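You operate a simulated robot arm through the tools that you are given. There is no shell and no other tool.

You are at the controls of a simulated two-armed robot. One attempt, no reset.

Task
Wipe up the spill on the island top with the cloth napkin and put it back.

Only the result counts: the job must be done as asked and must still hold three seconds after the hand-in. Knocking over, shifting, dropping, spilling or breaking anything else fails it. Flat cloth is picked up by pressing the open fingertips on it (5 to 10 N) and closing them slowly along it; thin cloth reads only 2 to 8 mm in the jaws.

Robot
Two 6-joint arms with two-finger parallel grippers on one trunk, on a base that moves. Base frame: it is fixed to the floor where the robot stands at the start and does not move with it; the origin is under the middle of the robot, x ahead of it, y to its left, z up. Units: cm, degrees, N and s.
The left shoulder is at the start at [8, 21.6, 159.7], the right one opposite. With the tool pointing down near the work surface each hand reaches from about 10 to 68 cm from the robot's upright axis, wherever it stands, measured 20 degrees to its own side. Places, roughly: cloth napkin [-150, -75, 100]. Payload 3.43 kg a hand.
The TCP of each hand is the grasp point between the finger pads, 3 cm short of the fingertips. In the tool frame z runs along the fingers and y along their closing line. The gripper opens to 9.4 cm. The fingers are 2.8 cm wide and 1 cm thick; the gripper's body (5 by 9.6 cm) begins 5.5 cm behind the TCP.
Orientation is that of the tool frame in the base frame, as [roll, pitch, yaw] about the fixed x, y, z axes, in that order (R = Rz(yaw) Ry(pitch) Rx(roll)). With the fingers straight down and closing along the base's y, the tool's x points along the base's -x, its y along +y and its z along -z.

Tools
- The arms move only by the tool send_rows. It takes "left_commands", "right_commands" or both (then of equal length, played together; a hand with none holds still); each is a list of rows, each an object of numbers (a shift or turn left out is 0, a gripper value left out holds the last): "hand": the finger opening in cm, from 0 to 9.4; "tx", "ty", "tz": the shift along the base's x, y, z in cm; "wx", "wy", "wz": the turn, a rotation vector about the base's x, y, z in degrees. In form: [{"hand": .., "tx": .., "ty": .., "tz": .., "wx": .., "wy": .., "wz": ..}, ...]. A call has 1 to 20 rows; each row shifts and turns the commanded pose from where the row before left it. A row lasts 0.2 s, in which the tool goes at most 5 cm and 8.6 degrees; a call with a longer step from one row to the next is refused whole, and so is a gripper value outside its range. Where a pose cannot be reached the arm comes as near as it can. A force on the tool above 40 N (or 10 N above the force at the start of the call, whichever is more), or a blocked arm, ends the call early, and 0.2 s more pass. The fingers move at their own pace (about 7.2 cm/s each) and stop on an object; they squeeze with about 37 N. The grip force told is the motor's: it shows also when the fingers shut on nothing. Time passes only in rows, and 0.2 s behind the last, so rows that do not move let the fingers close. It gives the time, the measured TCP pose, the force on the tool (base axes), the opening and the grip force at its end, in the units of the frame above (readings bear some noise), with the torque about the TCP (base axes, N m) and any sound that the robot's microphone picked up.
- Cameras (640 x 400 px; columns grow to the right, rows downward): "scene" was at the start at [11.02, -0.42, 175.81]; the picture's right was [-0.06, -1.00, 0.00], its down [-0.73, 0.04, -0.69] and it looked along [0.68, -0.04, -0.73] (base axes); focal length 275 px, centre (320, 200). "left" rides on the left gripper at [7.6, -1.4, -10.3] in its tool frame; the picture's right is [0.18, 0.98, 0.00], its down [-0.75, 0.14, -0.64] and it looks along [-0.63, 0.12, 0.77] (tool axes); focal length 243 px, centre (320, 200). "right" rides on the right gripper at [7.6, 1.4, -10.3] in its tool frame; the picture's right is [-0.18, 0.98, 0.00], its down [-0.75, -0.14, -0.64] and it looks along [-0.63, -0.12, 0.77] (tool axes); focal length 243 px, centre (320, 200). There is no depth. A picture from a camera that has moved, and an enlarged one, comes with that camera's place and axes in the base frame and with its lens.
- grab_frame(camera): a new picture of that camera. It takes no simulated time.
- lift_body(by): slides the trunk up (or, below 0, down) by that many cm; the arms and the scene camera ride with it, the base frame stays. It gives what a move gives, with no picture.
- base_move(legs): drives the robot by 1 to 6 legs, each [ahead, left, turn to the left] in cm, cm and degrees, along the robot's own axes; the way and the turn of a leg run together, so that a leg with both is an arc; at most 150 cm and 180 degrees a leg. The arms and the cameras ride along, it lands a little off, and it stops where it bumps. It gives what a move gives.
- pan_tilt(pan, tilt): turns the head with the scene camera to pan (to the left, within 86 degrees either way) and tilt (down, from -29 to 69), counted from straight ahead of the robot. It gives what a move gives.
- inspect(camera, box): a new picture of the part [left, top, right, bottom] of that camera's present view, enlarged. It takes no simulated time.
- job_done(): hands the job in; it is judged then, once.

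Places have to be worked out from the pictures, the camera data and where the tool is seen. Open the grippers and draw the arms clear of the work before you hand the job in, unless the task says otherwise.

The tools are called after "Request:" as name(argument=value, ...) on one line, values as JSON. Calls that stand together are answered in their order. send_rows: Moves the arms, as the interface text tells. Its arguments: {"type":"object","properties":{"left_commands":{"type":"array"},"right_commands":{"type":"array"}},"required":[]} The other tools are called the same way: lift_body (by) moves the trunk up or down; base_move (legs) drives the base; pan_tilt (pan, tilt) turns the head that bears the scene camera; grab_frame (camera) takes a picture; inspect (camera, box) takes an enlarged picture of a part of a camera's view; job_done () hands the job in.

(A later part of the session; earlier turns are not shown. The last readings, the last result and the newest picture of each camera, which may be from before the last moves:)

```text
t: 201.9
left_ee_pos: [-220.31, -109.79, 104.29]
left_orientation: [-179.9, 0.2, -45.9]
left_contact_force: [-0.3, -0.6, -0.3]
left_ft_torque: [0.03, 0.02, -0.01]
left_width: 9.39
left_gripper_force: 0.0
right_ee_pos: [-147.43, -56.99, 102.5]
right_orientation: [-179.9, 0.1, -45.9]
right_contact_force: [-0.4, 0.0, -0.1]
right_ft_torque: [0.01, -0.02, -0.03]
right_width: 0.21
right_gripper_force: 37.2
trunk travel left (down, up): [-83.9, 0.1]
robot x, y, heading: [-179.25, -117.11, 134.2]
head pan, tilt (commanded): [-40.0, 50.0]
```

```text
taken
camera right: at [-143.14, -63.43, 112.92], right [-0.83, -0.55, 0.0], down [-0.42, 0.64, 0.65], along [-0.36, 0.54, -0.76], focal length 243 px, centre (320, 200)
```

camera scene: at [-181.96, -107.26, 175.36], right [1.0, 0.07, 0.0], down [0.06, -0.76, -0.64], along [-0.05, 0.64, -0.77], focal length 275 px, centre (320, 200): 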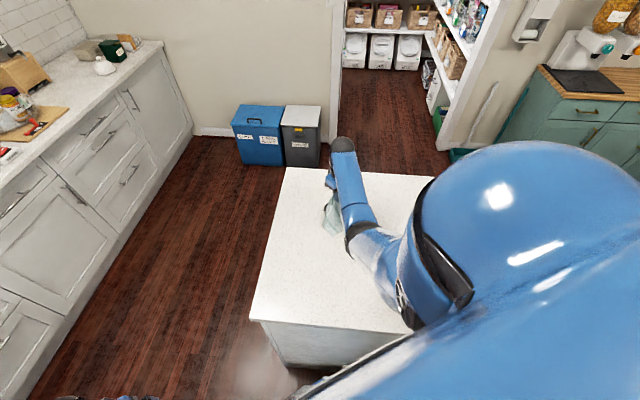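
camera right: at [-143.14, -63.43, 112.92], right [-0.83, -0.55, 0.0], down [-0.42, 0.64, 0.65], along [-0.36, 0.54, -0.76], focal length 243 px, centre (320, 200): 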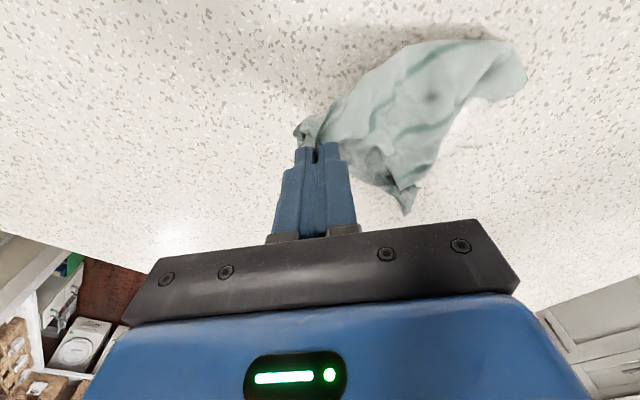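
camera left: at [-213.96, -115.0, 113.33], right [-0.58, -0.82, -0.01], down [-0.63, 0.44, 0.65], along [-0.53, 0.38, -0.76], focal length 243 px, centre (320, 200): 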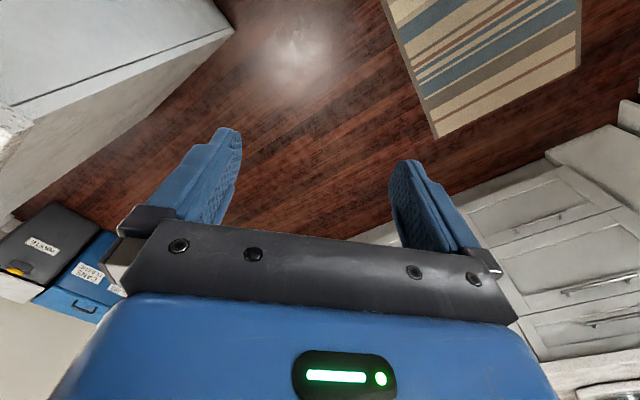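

The corner is held. I now tilt the fingers forward in steps while raising, to get extra height so the cloth can hang.

Request:
send_rows(right_commands=[{"wx": 5.6, "wy": 5.5, "tz": 1.5, "tx": -1.5, "ty": 0.5}, {"wx": 5.6, "wy": 5.5, "tz": 2, "tx": -2, "ty": 0.6}, {"wx": 5.6, "wy": 5.5, "tz": 2, "tx": -2, "ty": 0.6}, {"wx": 5.6, "wy": 5.5, "tz": 2, "tx": -2, "ty": 0.6}, {}])

Request:
grab_frame(camera="right")

Request:
grab_frame(camera="scene")

```text
t: 203.1
left_ee_pos: [-220.26, -109.71, 104.36]
left_orientation: [180.0, 0.3, -45.8]
left_contact_force: [-0.8, 0.4, -0.5]
left_ft_torque: [-0.02, 0.01, 0.0]
left_width: 9.42
left_gripper_force: 0.1
right_ee_pos: [-154.91, -54.68, 110.19]
right_orientation: [179.8, 31.8, -45.8]
right_contact_force: [0.4, 0.2, -0.5]
right_ft_torque: [-0.02, 0.0, 0.01]
right_width: 0.2
right_gripper_force: 36.8
trunk travel left (down, up): [-83.9, 0.1]
robot x, y, heading: [-179.49, -117.13, 134.1]
head pan, tilt (commanded): [-40.0, 50.0]
```

```text
taken
camera right: at [-147.77, -64.1, 114.93], right [-0.81, -0.57, 0.1], down [-0.11, 0.32, 0.94], along [-0.57, 0.76, -0.32], focal length 243 px, centre (320, 200)
```

right: 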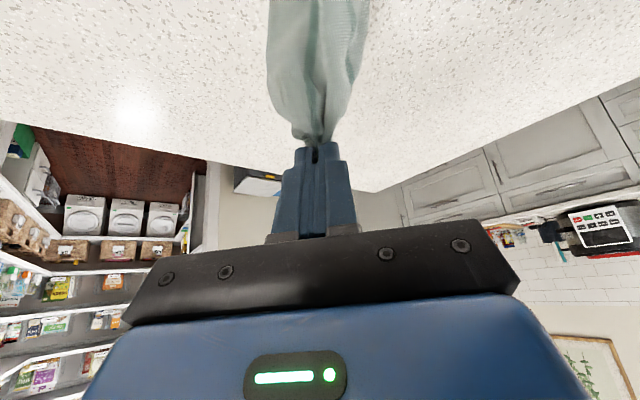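

```text
taken
camera scene: at [-181.99, -107.24, 176.56], right [1.0, 0.07, 0.0], down [0.06, -0.76, -0.64], along [-0.05, 0.64, -0.77], focal length 275 px, centre (320, 200)
```

scene: 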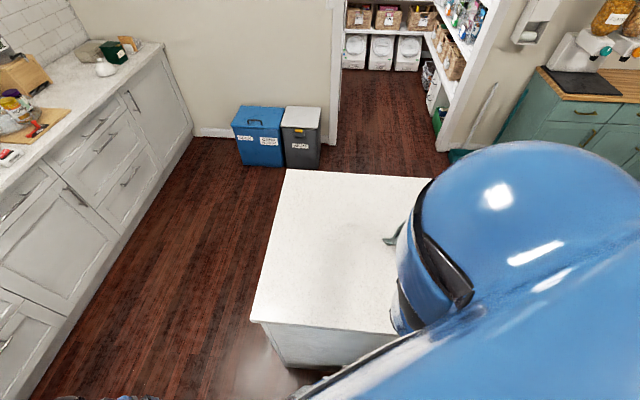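

Tilting works and the hand is up at z 110. I continue tilting and rising.

Request:
send_rows(right_commands=[{"wx": 5.6, "wy": 5.5, "tz": 2.5, "tx": -2, "ty": 0.6}, {"wx": 5.6, "wy": 5.5, "tz": 2.5, "tx": -2, "ty": 0.6}, {"wx": 5.6, "wy": 5.5, "tz": 3, "tx": -2, "ty": 0.6}, {"wx": 5.6, "wy": 5.5, "tz": 3, "tx": -2, "ty": 0.6}, {"tz": 3}, {"tz": 3}, {}])

Request:
grab_frame(camera="right")

Request:
grab_frame(camera="scene")

```text
t: 204.7
left_ee_pos: [-220.33, -109.71, 104.38]
left_orientation: [-179.9, 0.2, -45.8]
left_contact_force: [0.6, 0.2, -0.6]
left_ft_torque: [-0.02, 0.0, 0.01]
left_width: 9.4
left_gripper_force: 0.1
right_ee_pos: [-162.96, -52.3, 127.01]
right_orientation: [179.5, 63.2, -46.2]
right_contact_force: [-0.5, -0.1, -0.7]
right_ft_torque: [-0.01, 0.0, 0.0]
right_width: 0.23
right_gripper_force: 36.8
trunk travel left (down, up): [-83.9, 0.1]
robot x, y, heading: [-179.06, -116.85, 134.0]
head pan, tilt (commanded): [-40.0, 50.0]
```

```text
taken
camera right: at [-155.18, -62.26, 124.99], right [-0.76, -0.63, 0.17], down [0.27, -0.06, 0.96], along [-0.59, 0.78, 0.21], focal length 243 px, centre (320, 200)
```

right: 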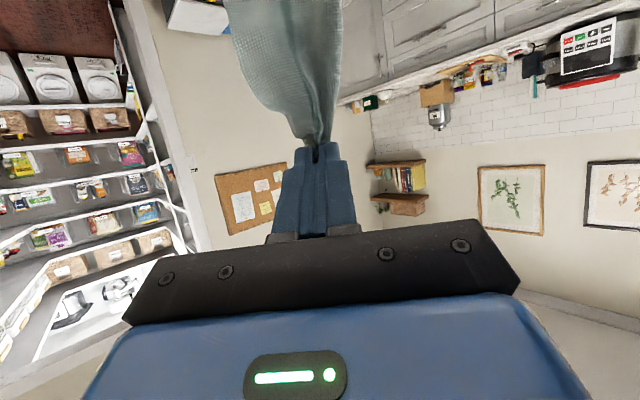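

```text
taken
camera scene: at [-182.0, -107.22, 176.55], right [1.0, 0.07, 0.0], down [0.06, -0.76, -0.64], along [-0.05, 0.64, -0.77], focal length 275 px, centre (320, 200)
```

scene: 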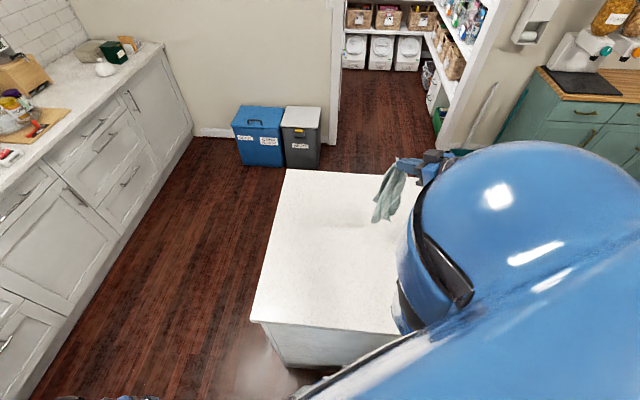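

The cloth hangs freely now with the hand at z 127. I zoom in to see its length and lower end.

Request:
inspect(camera="scene", box=[320, 140, 448, 220])

Request:
inspect(camera="scene", box=[340, 180, 420, 230])

```text
5.00 times, centred on (384, 180) of scene
camera zoom: at [-182.0, -107.22, 176.55], right [1.0, 0.07, 0.0], down [0.06, -0.76, -0.64], along [-0.05, 0.64, -0.77], focal length 1376 px, centre (0, 300)
```

zoom: 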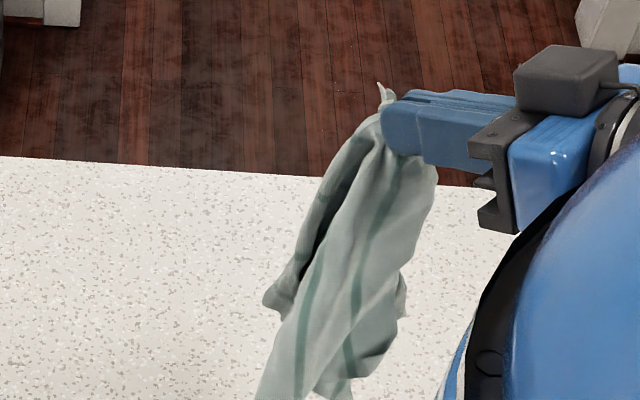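

```text
8.00 times, centred on (380, 205) of scene
camera zoom: at [-182.0, -107.22, 176.55], right [1.0, 0.07, 0.0], down [0.06, -0.76, -0.64], along [-0.05, 0.64, -0.77], focal length 2202 px, centre (-160, 160)
```

zoom: 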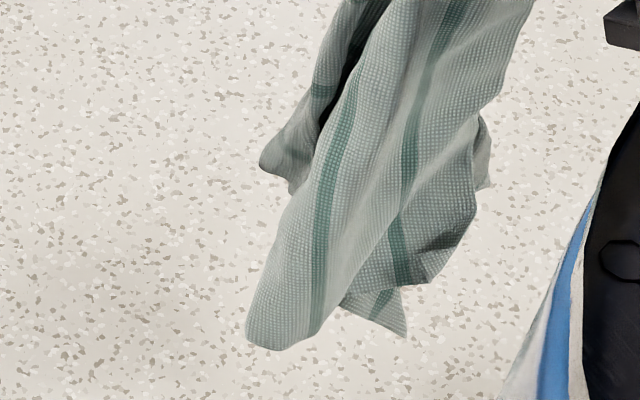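

The cloth hangs open with its lower tip near [-166,-49]. I'll lay it down: tip placed around [-164,-52], then lower along a diagonal toward [-143,-79] while un-tilting, so it lays out flat across the original spot.

Request:
send_rows(right_commands=[{"tx": 1, "ty": -1.5}, {"tx": 1, "ty": -1.5, "tz": -1}, {"tz": -1.5}, {}])

Request:
inspect(camera="scene", box=[320, 150, 448, 230])

```text
t: 205.7
left_ee_pos: [-220.32, -109.64, 104.19]
left_orientation: [179.8, 0.1, -45.8]
left_contact_force: [-0.2, 0.5, -0.6]
left_ft_torque: [-0.01, 0.0, -0.02]
left_width: 9.41
left_gripper_force: 0.1
right_ee_pos: [-161.01, -55.28, 124.5]
right_orientation: [179.5, 63.0, -45.9]
right_contact_force: [0.4, 1.4, -0.6]
right_ft_torque: [0.01, 0.0, 0.01]
right_width: 0.21
right_gripper_force: 36.8
trunk travel left (down, up): [-83.9, 0.1]
robot x, y, heading: [-179.25, -117.13, 134.1]
head pan, tilt (commanded): [-40.0, 50.0]
```

```text
5.00 times, centred on (384, 190) of scene
camera zoom: at [-182.02, -107.18, 176.55], right [1.0, 0.07, 0.0], down [0.06, -0.76, -0.64], along [-0.05, 0.64, -0.77], focal length 1376 px, centre (0, 250)
```

zoom: 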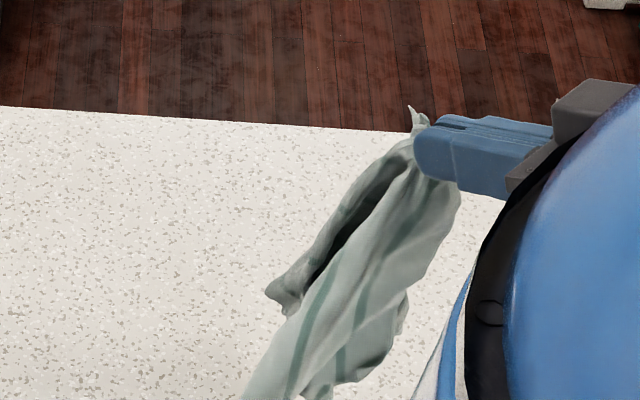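

I check the tail end before laying.

Request:
inspect(camera="scene", box=[330, 190, 426, 250])

```text
6.67 times, centred on (378, 220) of scene
camera zoom: at [-182.02, -107.18, 176.55], right [1.0, 0.07, 0.0], down [0.06, -0.76, -0.64], along [-0.05, 0.64, -0.77], focal length 1835 px, centre (-67, 67)
```

zoom: 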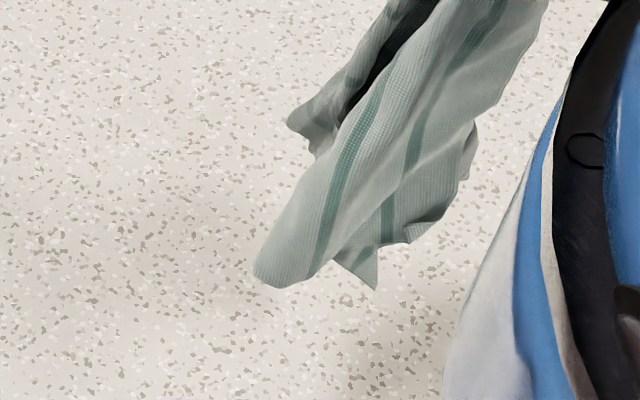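

The tail hangs about 5 cm above the top, so the hanging length is ~27 cm. I centre it and lower to first touch, then lay it diagonally toward me.

Request:
send_rows(right_commands=[{"tx": 2, "ty": -0.8, "tz": -1}, {"tx": 2, "ty": -0.8, "tz": -1.5}, {"tz": -2}, {}])

Request:
send_rows(right_commands=[{"tx": 0.67, "ty": -1.09, "tz": -1.42, "wx": -2.5, "wy": -2.45}, {"tx": 0.67, "ty": -1.09, "tz": -1.42, "wx": -2.5, "wy": -2.45}, {"tx": 0.67, "ty": -1.09, "tz": -1.42, "wx": -2.5, "wy": -2.45}, {"tx": 0.67, "ty": -1.09, "tz": -1.42, "wx": -2.5, "wy": -2.45}, {"tx": 0.67, "ty": -1.09, "tz": -1.42, "wx": -2.5, "wy": -2.45}, {"tx": 0.67, "ty": -1.09, "tz": -1.42, "wx": -2.5, "wy": -2.45}, {"tx": 0.67, "ty": -1.09, "tz": -1.42, "wx": -2.5, "wy": -2.45}, {"tx": 0.67, "ty": -1.09, "tz": -1.42, "wx": -2.5, "wy": -2.45}, {"tx": 0.67, "ty": -1.09, "tz": -1.42, "wx": -2.5, "wy": -2.45}])

Request:
grab_frame(camera="right")

Request:
grab_frame(camera="scene")

```text
t: 206.7
left_ee_pos: [-220.27, -109.64, 104.31]
left_orientation: [-179.9, 0.1, -45.9]
left_contact_force: [-0.6, 0.4, 0.3]
left_ft_torque: [-0.03, -0.01, 0.0]
left_width: 9.41
left_gripper_force: 0.0
right_ee_pos: [-156.92, -56.9, 120.16]
right_orientation: [179.5, 63.0, -46.0]
right_contact_force: [0.0, 0.1, 0.2]
right_ft_torque: [-0.03, 0.01, -0.03]
right_width: 0.2
right_gripper_force: 37.3
trunk travel left (down, up): [-83.9, 0.1]
robot x, y, heading: [-179.58, -117.23, 134.4]
head pan, tilt (commanded): [-40.0, 50.0]
```

```text
t: 208.7
left_ee_pos: [-220.34, -109.77, 104.36]
left_orientation: [179.9, 0.3, -45.8]
left_contact_force: [-0.3, -0.5, -0.1]
left_ft_torque: [0.0, 0.0, 0.0]
left_width: 9.41
left_gripper_force: 0.1
right_ee_pos: [-150.86, -66.72, 107.21]
right_orientation: [179.9, 31.5, -45.8]
right_contact_force: [0.2, 0.2, -0.2]
right_ft_torque: [0.01, -0.01, 0.0]
right_width: 0.2
right_gripper_force: 36.5
trunk travel left (down, up): [-83.9, 0.1]
robot x, y, heading: [-179.57, -117.57, 134.2]
head pan, tilt (commanded): [-40.0, 50.0]
```

```text
taken
camera right: at [-143.58, -76.17, 112.15], right [-0.81, -0.57, 0.1], down [-0.11, 0.32, 0.94], along [-0.57, 0.75, -0.32], focal length 243 px, centre (320, 200)
```

right: 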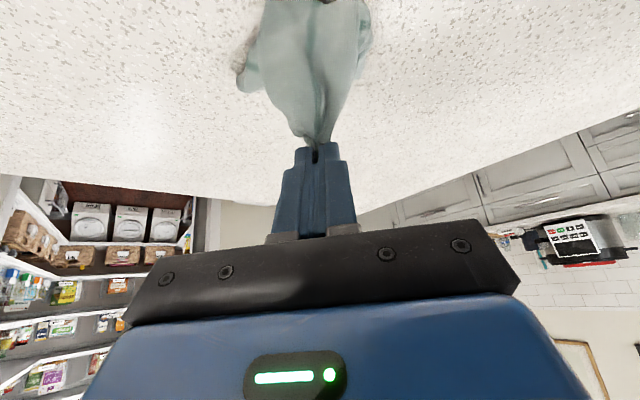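

```text
taken
camera scene: at [-182.0, -107.26, 176.56], right [1.0, 0.07, 0.0], down [0.06, -0.76, -0.64], along [-0.05, 0.64, -0.77], focal length 275 px, centre (320, 200)
```

scene: 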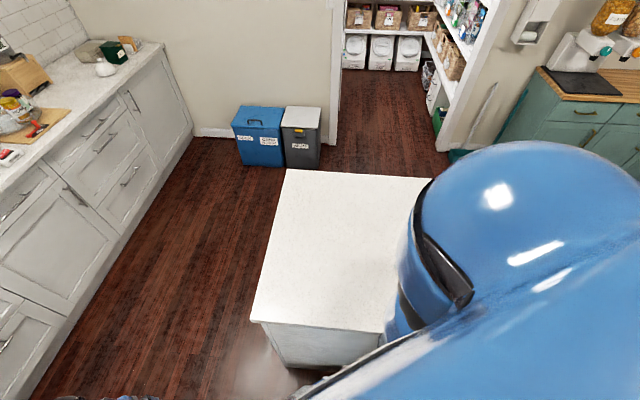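

The lay-down is proceeding; the cloth hangs just in front of the fingers. I continue the second half.

Request:
send_rows(right_commands=[{"tx": 0.67, "ty": -1.09, "tz": -1.42, "wx": -2.5, "wy": -2.45}, {"tx": 0.67, "ty": -1.09, "tz": -1.42, "wx": -2.5, "wy": -2.45}, {"tx": 0.67, "ty": -1.09, "tz": -1.42, "wx": -2.5, "wy": -2.45}, {"tx": 0.67, "ty": -1.09, "tz": -1.42, "wx": -2.5, "wy": -2.45}, {"tx": 0.67, "ty": -1.09, "tz": -1.42, "wx": -2.5, "wy": -2.45}, {"tx": 0.67, "ty": -1.09, "tz": -1.42, "wx": -2.5, "wy": -2.45}, {"tx": 0.67, "ty": -1.09, "tz": -1.42, "wx": -2.5, "wy": -2.45}, {"tx": 0.67, "ty": -1.09, "tz": -1, "wx": -2.5, "wy": -2.45}, {"tx": 0.67, "ty": -1.09, "tz": -0.8, "wx": -2.5, "wy": -2.45}, {}])

Request:
grab_frame(camera="right")

```text
t: 210.9
left_ee_pos: [-220.26, -109.67, 104.26]
left_orientation: [179.9, 0.1, -45.8]
left_contact_force: [-0.2, 0.7, -1.1]
left_ft_torque: [0.01, -0.01, -0.02]
left_width: 9.4
left_gripper_force: 0.0
right_ee_pos: [-144.93, -76.55, 95.53]
right_orientation: [179.9, -0.1, -45.8]
right_contact_force: [0.1, 0.3, -1.1]
right_ft_torque: [-0.01, 0.0, -0.01]
right_width: 0.2
right_gripper_force: 36.6
trunk travel left (down, up): [-83.9, 0.1]
robot x, y, heading: [-179.31, -117.22, 134.3]
head pan, tilt (commanded): [-40.0, 50.0]
```

```text
taken
camera right: at [-140.61, -82.97, 105.87], right [-0.83, -0.55, 0.0], down [-0.42, 0.64, 0.64], along [-0.36, 0.53, -0.77], focal length 243 px, centre (320, 200)
```

right: 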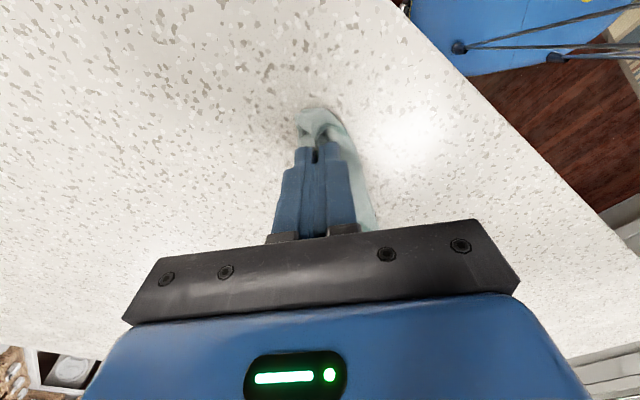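

The cloth lies out ahead of the fingers. I lower to the surface, release, rise, and move forward to look down on it.

Request:
send_rows(right_commands=[{"tz": -0.6}, {"tz": -0.4}, {"hand": 0.8}, {"hand": 2}, {"hand": 4}, {"tz": 1}, {"tz": 2}, {"tz": 2}, {"tz": 2}, {"tz": 2, "tx": -2, "ty": 2}, {"tx": -2.5, "ty": 2.5}, {"tx": -2.5, "ty": 2.5}, {"tx": -2.5, "ty": 2.5}, {"hand": 9.4}, {}])

Request:
grab_frame(camera="right")

```text
t: 214.1
left_ee_pos: [-220.21, -109.77, 104.36]
left_orientation: [-179.9, 0.2, -45.8]
left_contact_force: [-0.1, 1.0, -0.4]
left_ft_torque: [0.02, -0.01, -0.01]
left_width: 9.41
left_gripper_force: 0.1
right_ee_pos: [-154.29, -67.08, 103.55]
right_orientation: [-179.9, -0.1, -45.7]
right_contact_force: [0.0, 1.1, 0.5]
right_ft_torque: [0.01, 0.0, -0.01]
right_width: 9.4
right_gripper_force: 0.0
trunk travel left (down, up): [-83.9, 0.1]
robot x, y, heading: [-179.09, -117.26, 134.2]
head pan, tilt (commanded): [-40.0, 50.0]
```

```text
taken
camera right: at [-150.08, -73.47, 113.9], right [-0.83, -0.55, 0.0], down [-0.42, 0.64, 0.64], along [-0.36, 0.53, -0.77], focal length 243 px, centre (320, 200)
```

right: 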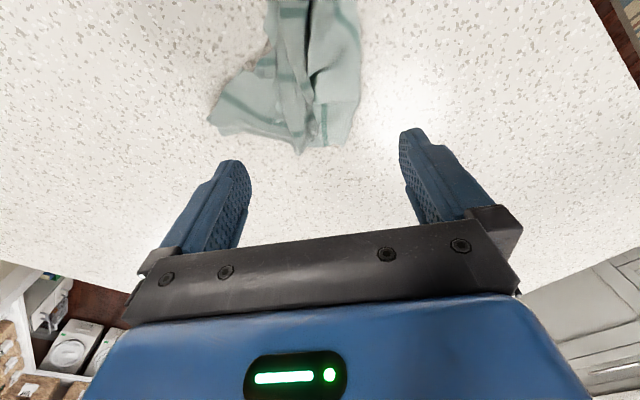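

The cloth now lies in a longer strip from about [-155.6,-62] to [-143,-78] with lengthwise folds. I shift back slightly to see all of it.

Request:
send_rows(right_commands=[{"tx": 2, "ty": -2.4}, {"tx": 2, "ty": -2.4}, {"tx": 0.5, "ty": -0.6}, {}])

Request:
inspect(camera="right", box=[140, 20, 460, 220])

```text
t: 215.1
left_ee_pos: [-220.13, -109.6, 104.31]
left_orientation: [180.0, 0.1, -45.8]
left_contact_force: [-0.6, 0.1, 0.0]
left_ft_torque: [0.0, -0.01, 0.01]
left_width: 9.39
left_gripper_force: 0.1
right_ee_pos: [-149.89, -72.42, 103.54]
right_orientation: [179.8, -0.1, -45.8]
right_contact_force: [0.2, -0.1, -0.3]
right_ft_torque: [0.01, 0.03, 0.01]
right_width: 9.41
right_gripper_force: 0.0
trunk travel left (down, up): [-83.9, 0.1]
robot x, y, heading: [-179.77, -117.53, 133.9]
head pan, tilt (commanded): [-40.0, 50.0]
```

```text
2.00 times, centred on (300, 120) of right
camera zoom: at [-145.64, -78.78, 113.84], right [-0.83, -0.55, 0.0], down [-0.42, 0.64, 0.64], along [-0.36, 0.53, -0.77], focal length 485 px, centre (360, 360)
```

zoom: 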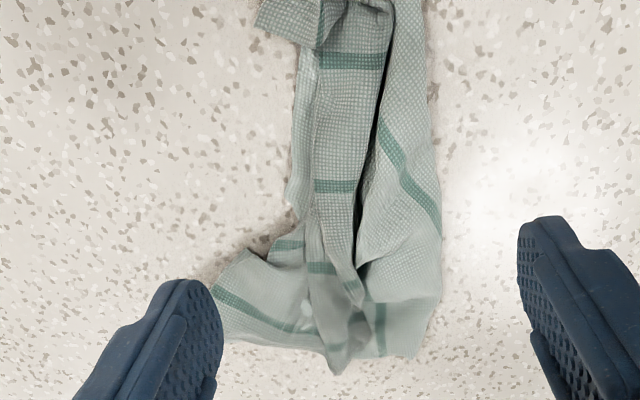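

The napkin is now a long drape with lengthwise folds. I'll widen it by pulling the far-right flap near [-157,-67] outward, starting by hovering over it.

Request:
send_rows(right_commands=[{"hand": 2.8, "tx": -2.5, "ty": 1.8}, {"tx": -2.5, "ty": 1.8}, {"tx": -1.5, "ty": 1, "tz": -1}, {"tz": -2}, {"tz": -2}, {"tz": -2}, {"tz": -1.2}, {}])

Request:
grab_frame(camera="right")

```text
t: 216.9
left_ee_pos: [-220.25, -109.76, 104.34]
left_orientation: [180.0, 0.1, -45.9]
left_contact_force: [0.0, 0.2, 0.1]
left_ft_torque: [0.03, -0.02, 0.01]
left_width: 9.43
left_gripper_force: 0.0
right_ee_pos: [-156.41, -67.87, 95.39]
right_orientation: [179.9, 0.0, -45.7]
right_contact_force: [-0.2, -0.7, 0.4]
right_ft_torque: [0.03, 0.0, 0.01]
right_width: 2.82
right_gripper_force: 0.1
trunk travel left (down, up): [-83.9, 0.1]
robot x, y, heading: [-179.36, -117.15, 134.1]
head pan, tilt (commanded): [-40.0, 50.0]
```

```text
taken
camera right: at [-152.14, -74.26, 105.67], right [-0.83, -0.55, 0.0], down [-0.42, 0.64, 0.64], along [-0.36, 0.53, -0.77], focal length 243 px, centre (320, 200)
```

right: 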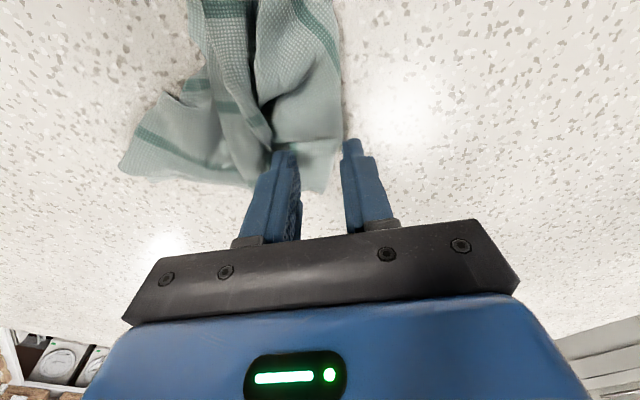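

The fingers bracket the flap. I nudge slightly, press and close, then pull toward (-0.83,-0.55).

Request:
send_rows(right_commands=[{"tx": 0.2, "ty": 0.7, "tz": -0.4}, {"tz": -0.5}, {"tz": -0.3}, {"tz": -0.15}, {"hand": 2.4}, {"hand": 2.0}, {"hand": 1.6}, {"hand": 1.2}, {"hand": 0.8}, {"hand": 0.4}, {"hand": 0}, {}, {}])

Request:
grab_frame(camera="right")

```text
t: 219.7
left_ee_pos: [-220.34, -109.86, 104.43]
left_orientation: [-179.8, 0.2, -45.8]
left_contact_force: [0.6, 0.2, 0.9]
left_ft_torque: [0.0, 0.02, 0.0]
left_width: 9.4
left_gripper_force: 0.1
right_ee_pos: [-156.35, -67.15, 94.23]
right_orientation: [-179.9, 0.1, -45.7]
right_contact_force: [2.5, 4.7, 24.3]
right_ft_torque: [0.25, -0.26, -0.01]
right_width: 0.64
right_gripper_force: 36.8
trunk travel left (down, up): [-83.9, 0.1]
robot x, y, heading: [-179.4, -117.34, 134.2]
head pan, tilt (commanded): [-40.0, 50.0]
```

```text
taken
camera right: at [-151.94, -73.66, 104.47], right [-0.83, -0.55, 0.0], down [-0.42, 0.64, 0.64], along [-0.35, 0.54, -0.77], focal length 243 px, centre (320, 200)
```

right: 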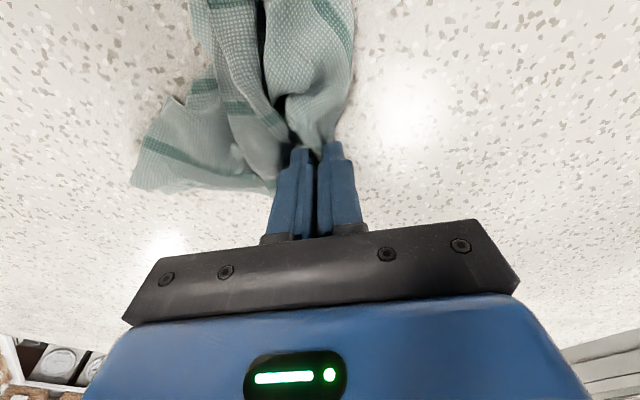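

A thick gather (6 mm) is held. I lift slightly and pull it about 8 cm in -x.

Request:
send_rows(right_commands=[{"tz": 0.5}, {"tz": 0.3, "tx": -1}, {"tx": -1.5}, {"tx": -1.5}, {"tx": -1.5}, {"tx": -1.5}, {"tx": -1}, {}, {"tz": -0.5}, {"hand": 0.8}, {"hand": 2}, {"hand": 3.5}, {"tz": 1}, {"tz": 2}, {"tz": 2}, {"tz": 2}, {"tz": 2, "tx": 1, "ty": -1}, {"tx": 1.5, "ty": -1}, {"tx": 1.5, "ty": -1, "hand": 9.4}, {}])

Request:
inspect(camera="right", box=[140, 0, 460, 200])

```text
t: 223.9
left_ee_pos: [-220.24, -109.66, 104.4]
left_orientation: [-180.0, 0.1, -45.8]
left_contact_force: [-0.3, 0.1, 0.2]
left_ft_torque: [0.0, 0.0, 0.0]
left_width: 9.38
left_gripper_force: 0.1
right_ee_pos: [-160.21, -70.08, 103.47]
right_orientation: [179.9, 0.1, -45.7]
right_contact_force: [0.4, 0.0, -0.6]
right_ft_torque: [-0.04, -0.02, 0.04]
right_width: 9.4
right_gripper_force: 0.0
trunk travel left (down, up): [-83.9, 0.1]
robot x, y, heading: [-179.38, -117.14, 134.2]
head pan, tilt (commanded): [-40.0, 50.0]
```

```text
2.00 times, centred on (300, 100) of right
camera zoom: at [-155.86, -76.52, 113.69], right [-0.83, -0.55, 0.0], down [-0.42, 0.64, 0.64], along [-0.36, 0.53, -0.77], focal length 485 px, centre (360, 400)
```

zoom: 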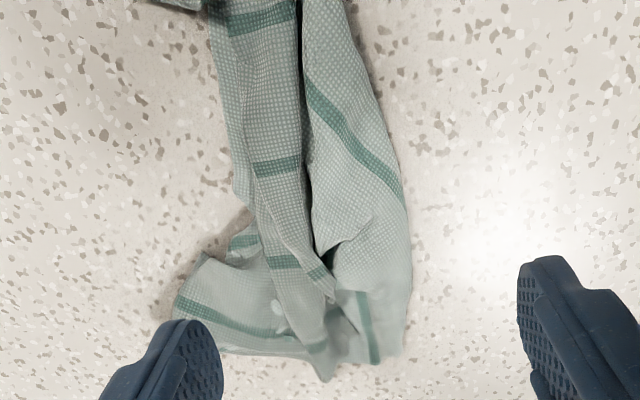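

The middle is now ≈[-156.5,-69]. I'll pull the left flap near [-156,-61] toward (+x,+y), which both widens the cloth and shifts it toward its original spot.

Request:
send_rows(right_commands=[{"hand": 2.8, "tx": 1.2, "ty": 2.6}, {"tx": 1.2, "ty": 2.6}, {"tx": 1.2, "ty": 2.3, "tz": -1}, {"tz": -2}, {"tz": -2}, {"tz": -2}, {"tz": -1.2}, {}])

Request:
grab_frame(camera="right")

```text
t: 225.7
left_ee_pos: [-220.32, -109.79, 104.27]
left_orientation: [180.0, 0.2, -45.8]
left_contact_force: [-0.1, 0.0, 0.6]
left_ft_torque: [0.03, -0.02, -0.01]
left_width: 9.38
left_gripper_force: 0.1
right_ee_pos: [-156.6, -62.74, 95.05]
right_orientation: [179.9, 0.0, -45.8]
right_contact_force: [0.0, -0.4, 0.1]
right_ft_torque: [0.01, 0.0, 0.02]
right_width: 2.82
right_gripper_force: 0.0
trunk travel left (down, up): [-83.9, 0.1]
robot x, y, heading: [-179.86, -117.01, 134.3]
head pan, tilt (commanded): [-40.0, 50.0]
```

```text
taken
camera right: at [-152.34, -69.08, 105.38], right [-0.83, -0.55, 0.0], down [-0.42, 0.64, 0.64], along [-0.36, 0.53, -0.77], focal length 243 px, centre (320, 200)
```

right: 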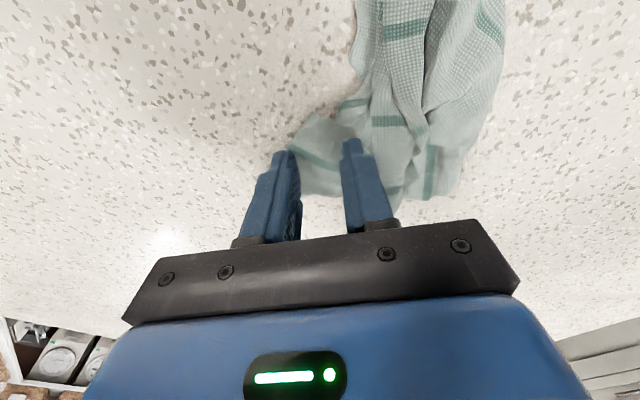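

I nudge 1 cm to the right in the image so both tips are on the flap, press and close.

Request:
send_rows(right_commands=[{"tx": -0.8, "ty": -0.5}, {"tz": -0.5}, {"tz": -0.3}, {"tz": -0.1}, {"hand": 2.4}, {"hand": 2.0}, {"hand": 1.6}, {"hand": 1.2}, {"hand": 0.8}, {"hand": 0.4}, {"hand": 0}, {}, {}])

Request:
grab_frame(camera="right")

```text
t: 228.5
left_ee_pos: [-220.28, -109.78, 104.38]
left_orientation: [180.0, 0.1, -45.8]
left_contact_force: [-0.3, -0.3, -0.5]
left_ft_torque: [0.03, 0.0, -0.03]
left_width: 9.4
left_gripper_force: 0.1
right_ee_pos: [-157.44, -63.34, 94.22]
right_orientation: [180.0, 0.1, -45.8]
right_contact_force: [0.8, 0.8, 10.2]
right_ft_torque: [-0.03, 0.0, 0.02]
right_width: 0.27
right_gripper_force: 36.5
trunk travel left (down, up): [-83.9, 0.1]
robot x, y, heading: [-179.43, -117.03, 134.4]
head pan, tilt (commanded): [-40.0, 50.0]
```

```text
taken
camera right: at [-153.15, -69.65, 104.59], right [-0.83, -0.55, 0.0], down [-0.42, 0.64, 0.64], along [-0.36, 0.54, -0.77], focal length 243 px, centre (320, 200)
```

right: 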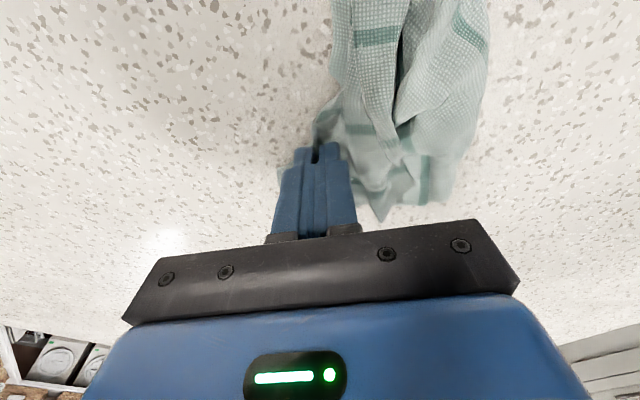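

Held (2.7 mm). I pull it ~11 cm toward (+x,+y) near the surface, release, and back off to view.

Request:
send_rows(right_commands=[{"tz": 0.5}, {"tz": 0.3, "tx": 0.8, "ty": 0.7}, {"tx": 1.3, "ty": 1.1}, {"tx": 1.3, "ty": 1.1}, {"tx": 1.3, "ty": 1.1}, {"tx": 1.3, "ty": 1.1}, {"tx": 1.3, "ty": 1.1}, {"tx": 1, "ty": 0.8}, {}, {"tz": -0.5}, {"hand": 0.8}, {"hand": 2}, {"hand": 3.5}, {"tz": 1}, {"tz": 2}, {"tz": 2}, {"tz": 2}, {"tz": 2}, {"tx": -2, "ty": -3, "hand": 9.4}, {"tx": -2, "ty": -3}])

Request:
grab_frame(camera="right")

```text
t: 232.7
left_ee_pos: [-220.25, -109.82, 104.34]
left_orientation: [-179.9, 0.2, -45.9]
left_contact_force: [-0.4, -0.5, 0.5]
left_ft_torque: [0.05, -0.01, 0.0]
left_width: 9.41
left_gripper_force: 0.1
right_ee_pos: [-153.05, -62.51, 103.62]
right_orientation: [-179.9, 0.1, -45.8]
right_contact_force: [-1.3, -0.4, 0.0]
right_ft_torque: [-0.01, -0.04, 0.0]
right_width: 9.41
right_gripper_force: 0.0
trunk travel left (down, up): [-83.9, 0.1]
robot x, y, heading: [-179.42, -117.17, 134.2]
head pan, tilt (commanded): [-40.0, 50.0]
```

```text
taken
camera right: at [-148.9, -68.77, 114.0], right [-0.83, -0.55, 0.0], down [-0.42, 0.64, 0.64], along [-0.35, 0.54, -0.77], focal length 243 px, centre (320, 200)
```

right: 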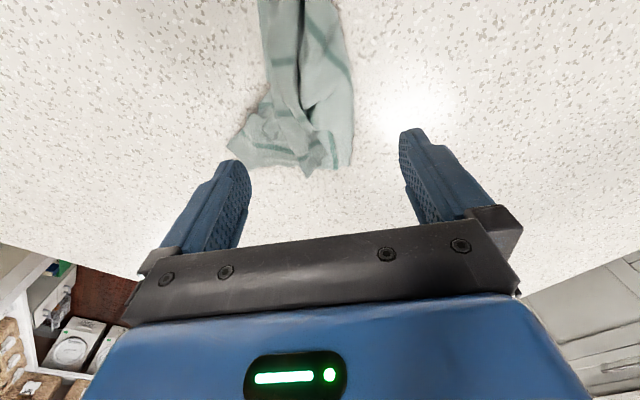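

The far end is now around y -55…-59 and the strip runs toward [-146,-70]. I back up a bit to see the near end and estimate the middle.

Request:
send_rows(right_commands=[{"tx": 1.5, "ty": -2.5}, {"tx": 1.5, "ty": -2.5}, {"tx": 0.5, "ty": -1}, {}])

Request:
inspect(camera="right", box=[140, 20, 460, 220])

```text
t: 233.7
left_ee_pos: [-220.21, -109.68, 104.29]
left_orientation: [179.9, 0.1, -45.9]
left_contact_force: [0.7, 0.0, 0.8]
left_ft_torque: [0.01, 0.01, -0.01]
left_width: 9.37
left_gripper_force: 0.1
right_ee_pos: [-149.58, -68.18, 103.53]
right_orientation: [179.9, 0.0, -45.8]
right_contact_force: [0.1, -0.5, -1.2]
right_ft_torque: [-0.02, 0.01, 0.0]
right_width: 9.42
right_gripper_force: 0.1
trunk travel left (down, up): [-83.9, 0.1]
robot x, y, heading: [-179.37, -117.2, 134.2]
head pan, tilt (commanded): [-40.0, 50.0]
```

```text
2.00 times, centred on (300, 120) of right
camera zoom: at [-145.28, -74.49, 113.8], right [-0.83, -0.55, 0.0], down [-0.42, 0.64, 0.64], along [-0.36, 0.53, -0.77], focal length 485 px, centre (360, 360)
```

zoom: 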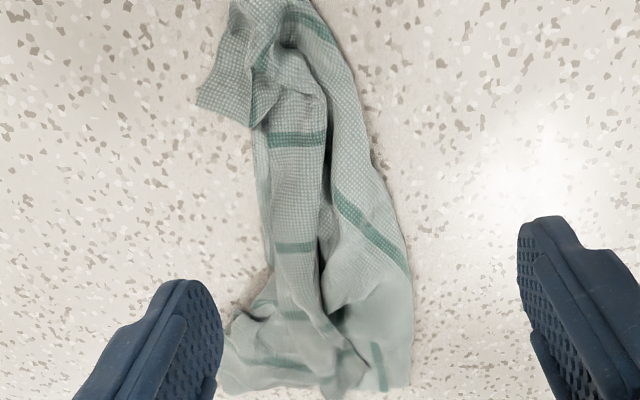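

The napkin is now a tidy strip, ~20 cm long, with its middle near [-149.5,-64], about 4 cm from the original centre. I'll widen it by pressing with narrow fingers on the centreline and opening them outward.

Request:
send_rows(right_commands=[{"hand": 2.2, "tx": 0.2, "ty": 1.2}, {"ty": 1.1, "tz": -1}, {"tz": -2}, {"tz": -2}, {"tz": -1.5}, {"tz": -0.7}, {}])

Request:
grab_frame(camera="right")

```text
t: 235.3
left_ee_pos: [-220.42, -109.86, 104.35]
left_orientation: [180.0, 0.2, -45.8]
left_contact_force: [-0.5, 0.8, 0.2]
left_ft_torque: [0.0, -0.02, -0.01]
left_width: 9.39
left_gripper_force: 0.0
right_ee_pos: [-149.42, -65.89, 96.3]
right_orientation: [179.9, 0.0, -45.8]
right_contact_force: [0.5, 0.4, -0.4]
right_ft_torque: [0.0, 0.02, 0.01]
right_width: 2.22
right_gripper_force: 0.0
trunk travel left (down, up): [-83.9, 0.1]
robot x, y, heading: [-179.29, -116.91, 134.2]
head pan, tilt (commanded): [-40.0, 50.0]
```

```text
taken
camera right: at [-145.1, -72.25, 106.66], right [-0.83, -0.55, 0.0], down [-0.42, 0.64, 0.64], along [-0.36, 0.53, -0.77], focal length 243 px, centre (320, 200)
```

right: 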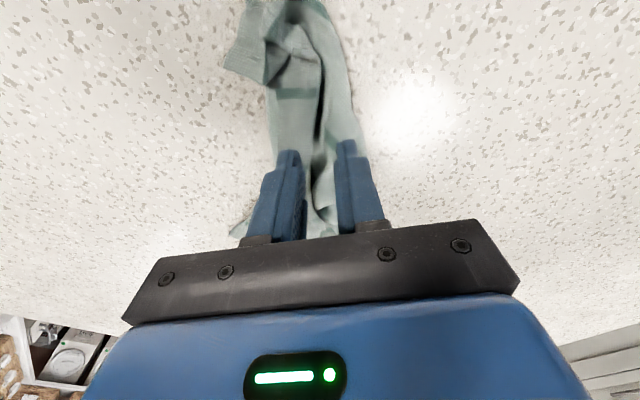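

Both tips are centred over the strip. I press to a few newtons and open outward slowly.

Request:
send_rows(right_commands=[{"tz": -0.6}, {"tz": -0.5}, {"tz": -0.4}, {"tz": -0.3}, {}])

```text
t: 236.5
left_ee_pos: [-220.2, -109.71, 104.33]
left_orientation: [180.0, 0.1, -45.8]
left_contact_force: [-0.7, -0.6, 0.0]
left_ft_torque: [0.01, -0.02, 0.0]
left_width: 9.39
left_gripper_force: 0.0
right_ee_pos: [-149.42, -65.9, 94.46]
right_orientation: [179.9, 0.0, -45.9]
right_contact_force: [-0.4, -0.2, 1.1]
right_ft_torque: [0.01, -0.01, -0.02]
right_width: 2.23
right_gripper_force: 0.3
trunk travel left (down, up): [-83.9, 0.1]
robot x, y, heading: [-179.48, -116.64, 134.3]
head pan, tilt (commanded): [-40.0, 50.0]
```

Request:
send_rows(right_commands=[{"tz": -0.2}, {"hand": 2.8}, {"hand": 3.4}, {"hand": 4.0}, {"hand": 4.6}, {"hand": 5.2}, {"hand": 5.8}, {"hand": 6.4}, {"hand": 7.0}, {"hand": 7.8}, {"hand": 8.6}, {"hand": 9.4}, {}, {"tz": 1}, {"tz": 2}, {"tz": 2}, {"tz": 2}, {"tz": 2}, {"tx": -0.5, "ty": -1.5}, {}])

Request:
inspect(camera="right", box=[140, 20, 460, 220])

```text
t: 240.7
left_ee_pos: [-220.27, -109.73, 104.38]
left_orientation: [-180.0, 0.2, -45.8]
left_contact_force: [0.3, 0.9, 0.8]
left_ft_torque: [0.02, -0.01, 0.0]
left_width: 9.37
left_gripper_force: 0.0
right_ee_pos: [-149.84, -67.36, 103.36]
right_orientation: [179.9, -0.1, -45.7]
right_contact_force: [-0.9, -0.3, -0.6]
right_ft_torque: [-0.01, 0.0, 0.02]
right_width: 9.4
right_gripper_force: 0.0
trunk travel left (down, up): [-83.9, 0.1]
robot x, y, heading: [-179.51, -117.35, 134.6]
head pan, tilt (commanded): [-40.0, 50.0]
```

```text
2.00 times, centred on (300, 120) of right
camera zoom: at [-145.6, -73.76, 113.66], right [-0.83, -0.55, 0.0], down [-0.42, 0.64, 0.64], along [-0.36, 0.53, -0.77], focal length 485 px, centre (360, 360)
```

zoom: 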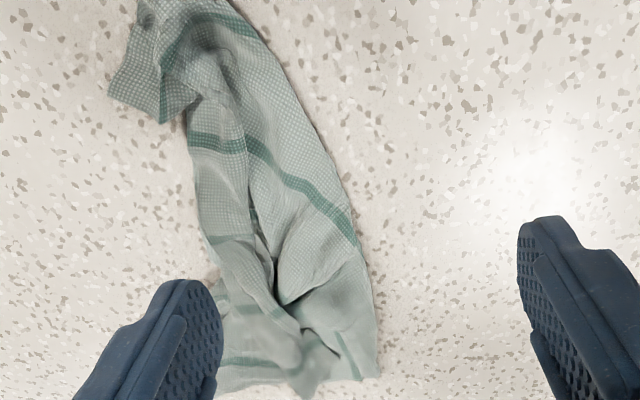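

It widened some but slid; the middle is now ≈[-147.5,-63]. I press near-closed tips on the right half and drag it ~6 cm toward (-x,-y), which both spreads and re-centres the cloth.

Request:
send_rows(right_commands=[{"hand": 1.2, "tx": 0.2, "ty": 1.8}, {"tx": 0.1, "ty": 1.8, "tz": -1}, {"tz": -2}, {"tz": -2}, {"tz": -2}, {"tz": -1}, {"tz": -0.5}, {"tz": -0.3}, {}])

Request:
grab_frame(camera="right")

```text
t: 242.7
left_ee_pos: [-220.15, -109.58, 104.27]
left_orientation: [-180.0, 0.1, -45.8]
left_contact_force: [-0.6, -1.0, 1.0]
left_ft_torque: [0.0, -0.01, -0.01]
left_width: 9.38
left_gripper_force: 0.1
right_ee_pos: [-149.52, -63.83, 94.54]
right_orientation: [179.9, 0.0, -45.8]
right_contact_force: [-1.2, -0.1, -0.6]
right_ft_torque: [-0.02, 0.02, 0.02]
right_width: 1.18
right_gripper_force: 0.1
trunk travel left (down, up): [-83.9, 0.1]
robot x, y, heading: [-179.24, -117.14, 134.1]
head pan, tilt (commanded): [-40.0, 50.0]
```

```text
taken
camera right: at [-145.34, -70.14, 104.84], right [-0.83, -0.55, 0.0], down [-0.42, 0.64, 0.64], along [-0.36, 0.53, -0.77], focal length 243 px, centre (320, 200)
```

right: 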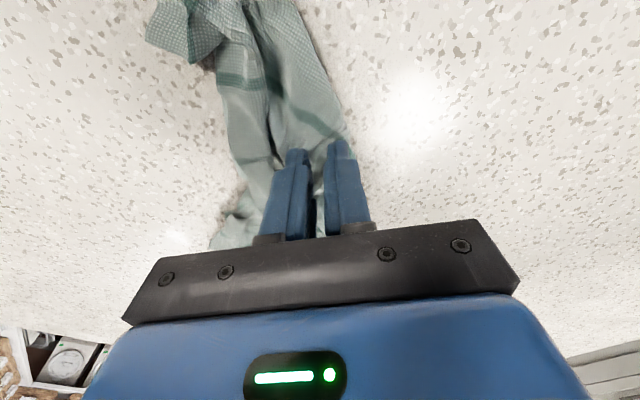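

Tips sit on the right fold. I press and drag toward (-0.83,-0.55), then rise to check.

Request:
send_rows(right_commands=[{"tz": -0.4}, {"tz": -0.15}, {"tx": -0.8, "ty": -0.55}, {"tx": -0.8, "ty": -0.55}, {"tx": -0.8, "ty": -0.55}, {"tx": -0.8, "ty": -0.55}, {"tx": -0.8, "ty": -0.55}, {"tx": -0.8, "ty": -0.55}, {"tx": -0.8, "ty": -0.55}, {"tx": -0.6, "ty": -0.4}, {}])

Request:
send_rows(right_commands=[{"tz": 1}, {"tz": 2}, {"tz": 2}, {"tz": 2}, {"tz": 2, "hand": 9.4}, {"tx": 1.5, "ty": -1}, {"tx": 1.5, "ty": -1}, {}])

Request:
inspect(camera="right", box=[140, 20, 460, 220])

```text
t: 245.1
left_ee_pos: [-220.29, -109.98, 104.34]
left_orientation: [-179.8, 0.2, -45.8]
left_contact_force: [0.3, 0.1, 0.2]
left_ft_torque: [-0.01, 0.02, 0.0]
left_width: 9.4
left_gripper_force: 0.1
right_ee_pos: [-155.84, -68.16, 94.18]
right_orientation: [-179.9, 0.1, -45.8]
right_contact_force: [3.8, 3.5, 29.3]
right_ft_torque: [-0.01, -0.09, 0.05]
right_width: 1.17
right_gripper_force: 0.1
trunk travel left (down, up): [-83.9, 0.1]
robot x, y, heading: [-179.04, -117.14, 134.3]
head pan, tilt (commanded): [-40.0, 50.0]
```

```text
t: 246.9
left_ee_pos: [-220.2, -109.68, 104.34]
left_orientation: [-179.9, 0.2, -45.7]
left_contact_force: [-0.6, -0.1, -0.2]
left_ft_torque: [0.0, -0.02, 0.03]
left_width: 9.41
left_gripper_force: 0.1
right_ee_pos: [-152.74, -70.01, 103.01]
right_orientation: [179.8, 0.0, -45.8]
right_contact_force: [0.2, 0.8, 0.5]
right_ft_torque: [-0.01, 0.02, 0.0]
right_width: 9.4
right_gripper_force: 0.1
trunk travel left (down, up): [-83.9, 0.1]
robot x, y, heading: [-179.29, -117.16, 133.9]
head pan, tilt (commanded): [-40.0, 50.0]
```

```text
2.00 times, centred on (300, 120) of right
camera zoom: at [-148.53, -76.34, 113.28], right [-0.83, -0.55, 0.0], down [-0.42, 0.64, 0.64], along [-0.36, 0.53, -0.77], focal length 485 px, centre (360, 360)
```

zoom: 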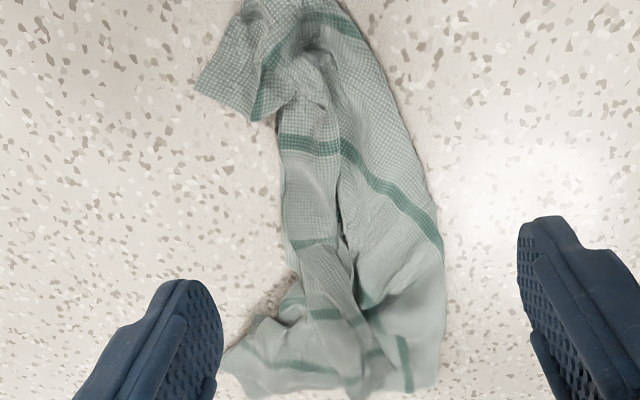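

The napkin's footprint now centres on ≈[-153.7,-66], right on its original centre. I leave it there and fly the hand high over to the spill spot to inspect it closely.

Request:
send_rows(right_commands=[{"tx": -3, "ty": 1}, {"tx": -3.5, "ty": 2}, {"tx": -3.5, "ty": 3}, {"tx": -3.5, "ty": 3}, {"tx": -3.5, "ty": 3}, {"tx": -3.5, "ty": 3}, {"tx": -3.5, "ty": 3}, {"tx": -3, "ty": 3}, {"tx": -1, "ty": 2}, {}])

Request:
inspect(camera="right", box=[100, 0, 580, 300])

Request:
grab_frame(camera="scene")

```text
t: 249.1
left_ee_pos: [-220.14, -109.77, 104.36]
left_orientation: [-179.9, 0.2, -45.8]
left_contact_force: [-0.9, -0.3, 0.2]
left_ft_torque: [0.02, 0.02, -0.01]
left_width: 9.45
left_gripper_force: 0.1
right_ee_pos: [-180.79, -47.08, 102.99]
right_orientation: [179.9, 0.1, -45.8]
right_contact_force: [-0.7, -0.7, 0.5]
right_ft_torque: [0.05, -0.01, -0.01]
right_width: 9.39
right_gripper_force: 0.0
trunk travel left (down, up): [-83.9, 0.1]
robot x, y, heading: [-179.63, -116.75, 134.2]
head pan, tilt (commanded): [-40.0, 50.0]
```

```text
1.33 times, centred on (340, 150) of right
camera zoom: at [-176.56, -53.47, 113.27], right [-0.83, -0.55, 0.0], down [-0.42, 0.64, 0.64], along [-0.36, 0.53, -0.77], focal length 324 px, centre (293, 267)
```

zoom: 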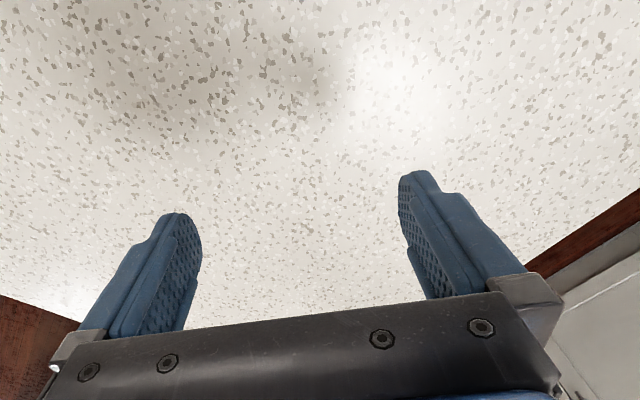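

```text
taken
camera scene: at [-181.95, -107.26, 176.56], right [1.0, 0.07, 0.0], down [0.06, -0.76, -0.64], along [-0.05, 0.64, -0.77], focal length 275 px, centre (320, 200)
```

scene: 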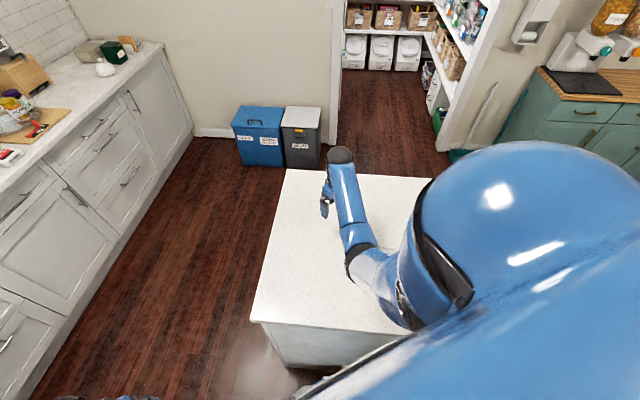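

The counter where the spill was is clean. I retract the right hand, then back the base away from the island and take a last look at the napkin.

Request:
send_rows(right_commands=[{"ty": -2}, {"tx": -0.5, "ty": -3}, {"tx": -0.5, "ty": -3.5}, {"tx": -0.5, "ty": -3.5}, {"tx": -0.5, "ty": -3.5}, {"tx": -0.5, "ty": -3.5}, {"tx": -0.5, "ty": -3.5}, {"tx": -0.5, "ty": -3.5}, {"tx": -0.5, "ty": -3.5}, {"tx": -0.5, "ty": -3}, {"ty": -1.5}, {}])

Request:
base_move(legs=[[-15.8, 15.3, 0]])

Request:
grab_frame(camera="scene")

```text
t: 251.7
left_ee_pos: [-220.13, -109.64, 104.33]
left_orientation: [180.0, 0.1, -45.7]
left_contact_force: [0.0, -1.0, 0.7]
left_ft_torque: [0.01, 0.01, 0.03]
left_width: 9.42
left_gripper_force: 0.0
right_ee_pos: [-185.32, -80.95, 103.09]
right_orientation: [179.9, -0.1, -45.8]
right_contact_force: [0.5, 0.5, -0.3]
right_ft_torque: [0.01, 0.0, 0.01]
right_width: 9.41
right_gripper_force: 0.1
trunk travel left (down, up): [-83.9, 0.1]
robot x, y, heading: [-179.21, -117.16, 134.2]
head pan, tilt (commanded): [-40.0, 50.0]
```

```text
t: 253.4
left_ee_pos: [-220.14, -131.23, 104.37]
left_orientation: [179.8, 0.0, -45.9]
left_contact_force: [0.4, 0.6, -0.2]
left_ft_torque: [-0.01, 0.01, 0.02]
left_width: 9.41
left_gripper_force: 0.0
right_ee_pos: [-185.32, -102.62, 102.85]
right_orientation: [179.7, -0.1, -45.8]
right_contact_force: [-0.5, 0.5, -0.1]
right_ft_torque: [0.01, 0.02, 0.0]
right_width: 9.4
right_gripper_force: 0.0
trunk travel left (down, up): [-83.9, 0.1]
robot x, y, heading: [-179.4, -139.14, 134.1]
head pan, tilt (commanded): [-40.0, 50.0]
```

```text
taken
camera scene: at [-182.03, -128.54, 176.51], right [1.0, 0.07, 0.0], down [0.06, -0.77, -0.64], along [-0.05, 0.64, -0.77], focal length 275 px, centre (320, 200)
```

scene: 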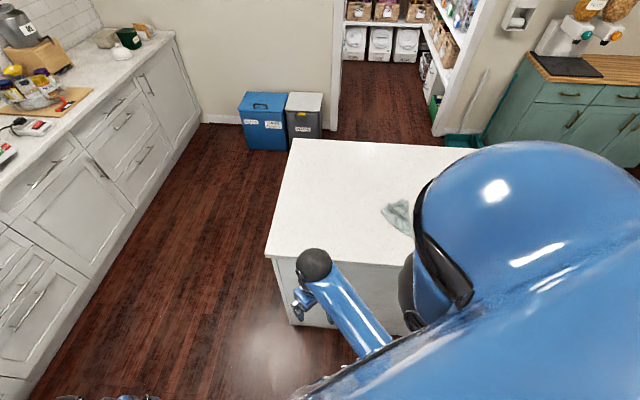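

I turn the robot a little to face the island and view the whole napkin unobstructed.

Request:
base_move(legs=[[0, 0, -55]])

Request:
pan_tilt(pan=5, tilt=50)

Request:
grab_frame(camera="scene")

```text
t: 256.3
left_ee_pos: [-196.84, -101.42, 104.39]
left_orientation: [-179.9, 0.2, -100.8]
left_contact_force: [0.1, -0.5, 0.4]
left_ft_torque: [0.0, -0.01, 0.01]
left_width: 9.4
left_gripper_force: 0.0
right_ee_pos: [-153.24, -113.46, 103.12]
right_orientation: [-180.0, 0.0, -100.8]
right_contact_force: [-0.2, -0.4, -0.2]
right_ft_torque: [0.01, 0.02, 0.02]
right_width: 9.41
right_gripper_force: 0.1
trunk travel left (down, up): [-83.9, 0.1]
robot x, y, heading: [-179.41, -139.2, 79.0]
head pan, tilt (commanded): [-40.0, 50.0]
```

```text
t: 257.4
left_ee_pos: [-196.63, -101.44, 104.38]
left_orientation: [-180.0, 0.2, -100.9]
left_contact_force: [-0.1, 0.8, 0.6]
left_ft_torque: [0.01, 0.0, -0.01]
left_width: 9.39
left_gripper_force: 0.0
right_ee_pos: [-153.18, -113.52, 103.02]
right_orientation: [180.0, 0.0, -100.8]
right_contact_force: [0.1, 0.5, 0.2]
right_ft_torque: [0.03, 0.02, 0.03]
right_width: 9.4
right_gripper_force: 0.0
trunk travel left (down, up): [-83.9, 0.1]
robot x, y, heading: [-179.46, -139.51, 79.1]
head pan, tilt (commanded): [5.0, 50.0]
```

```text
taken
camera scene: at [-178.03, -128.44, 176.56], right [0.99, -0.1, 0.0], down [-0.08, -0.76, -0.64], along [0.07, 0.64, -0.77], focal length 275 px, centre (320, 200)
```

scene: 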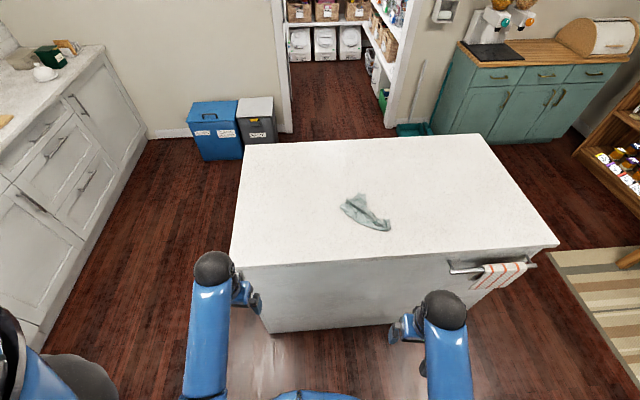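

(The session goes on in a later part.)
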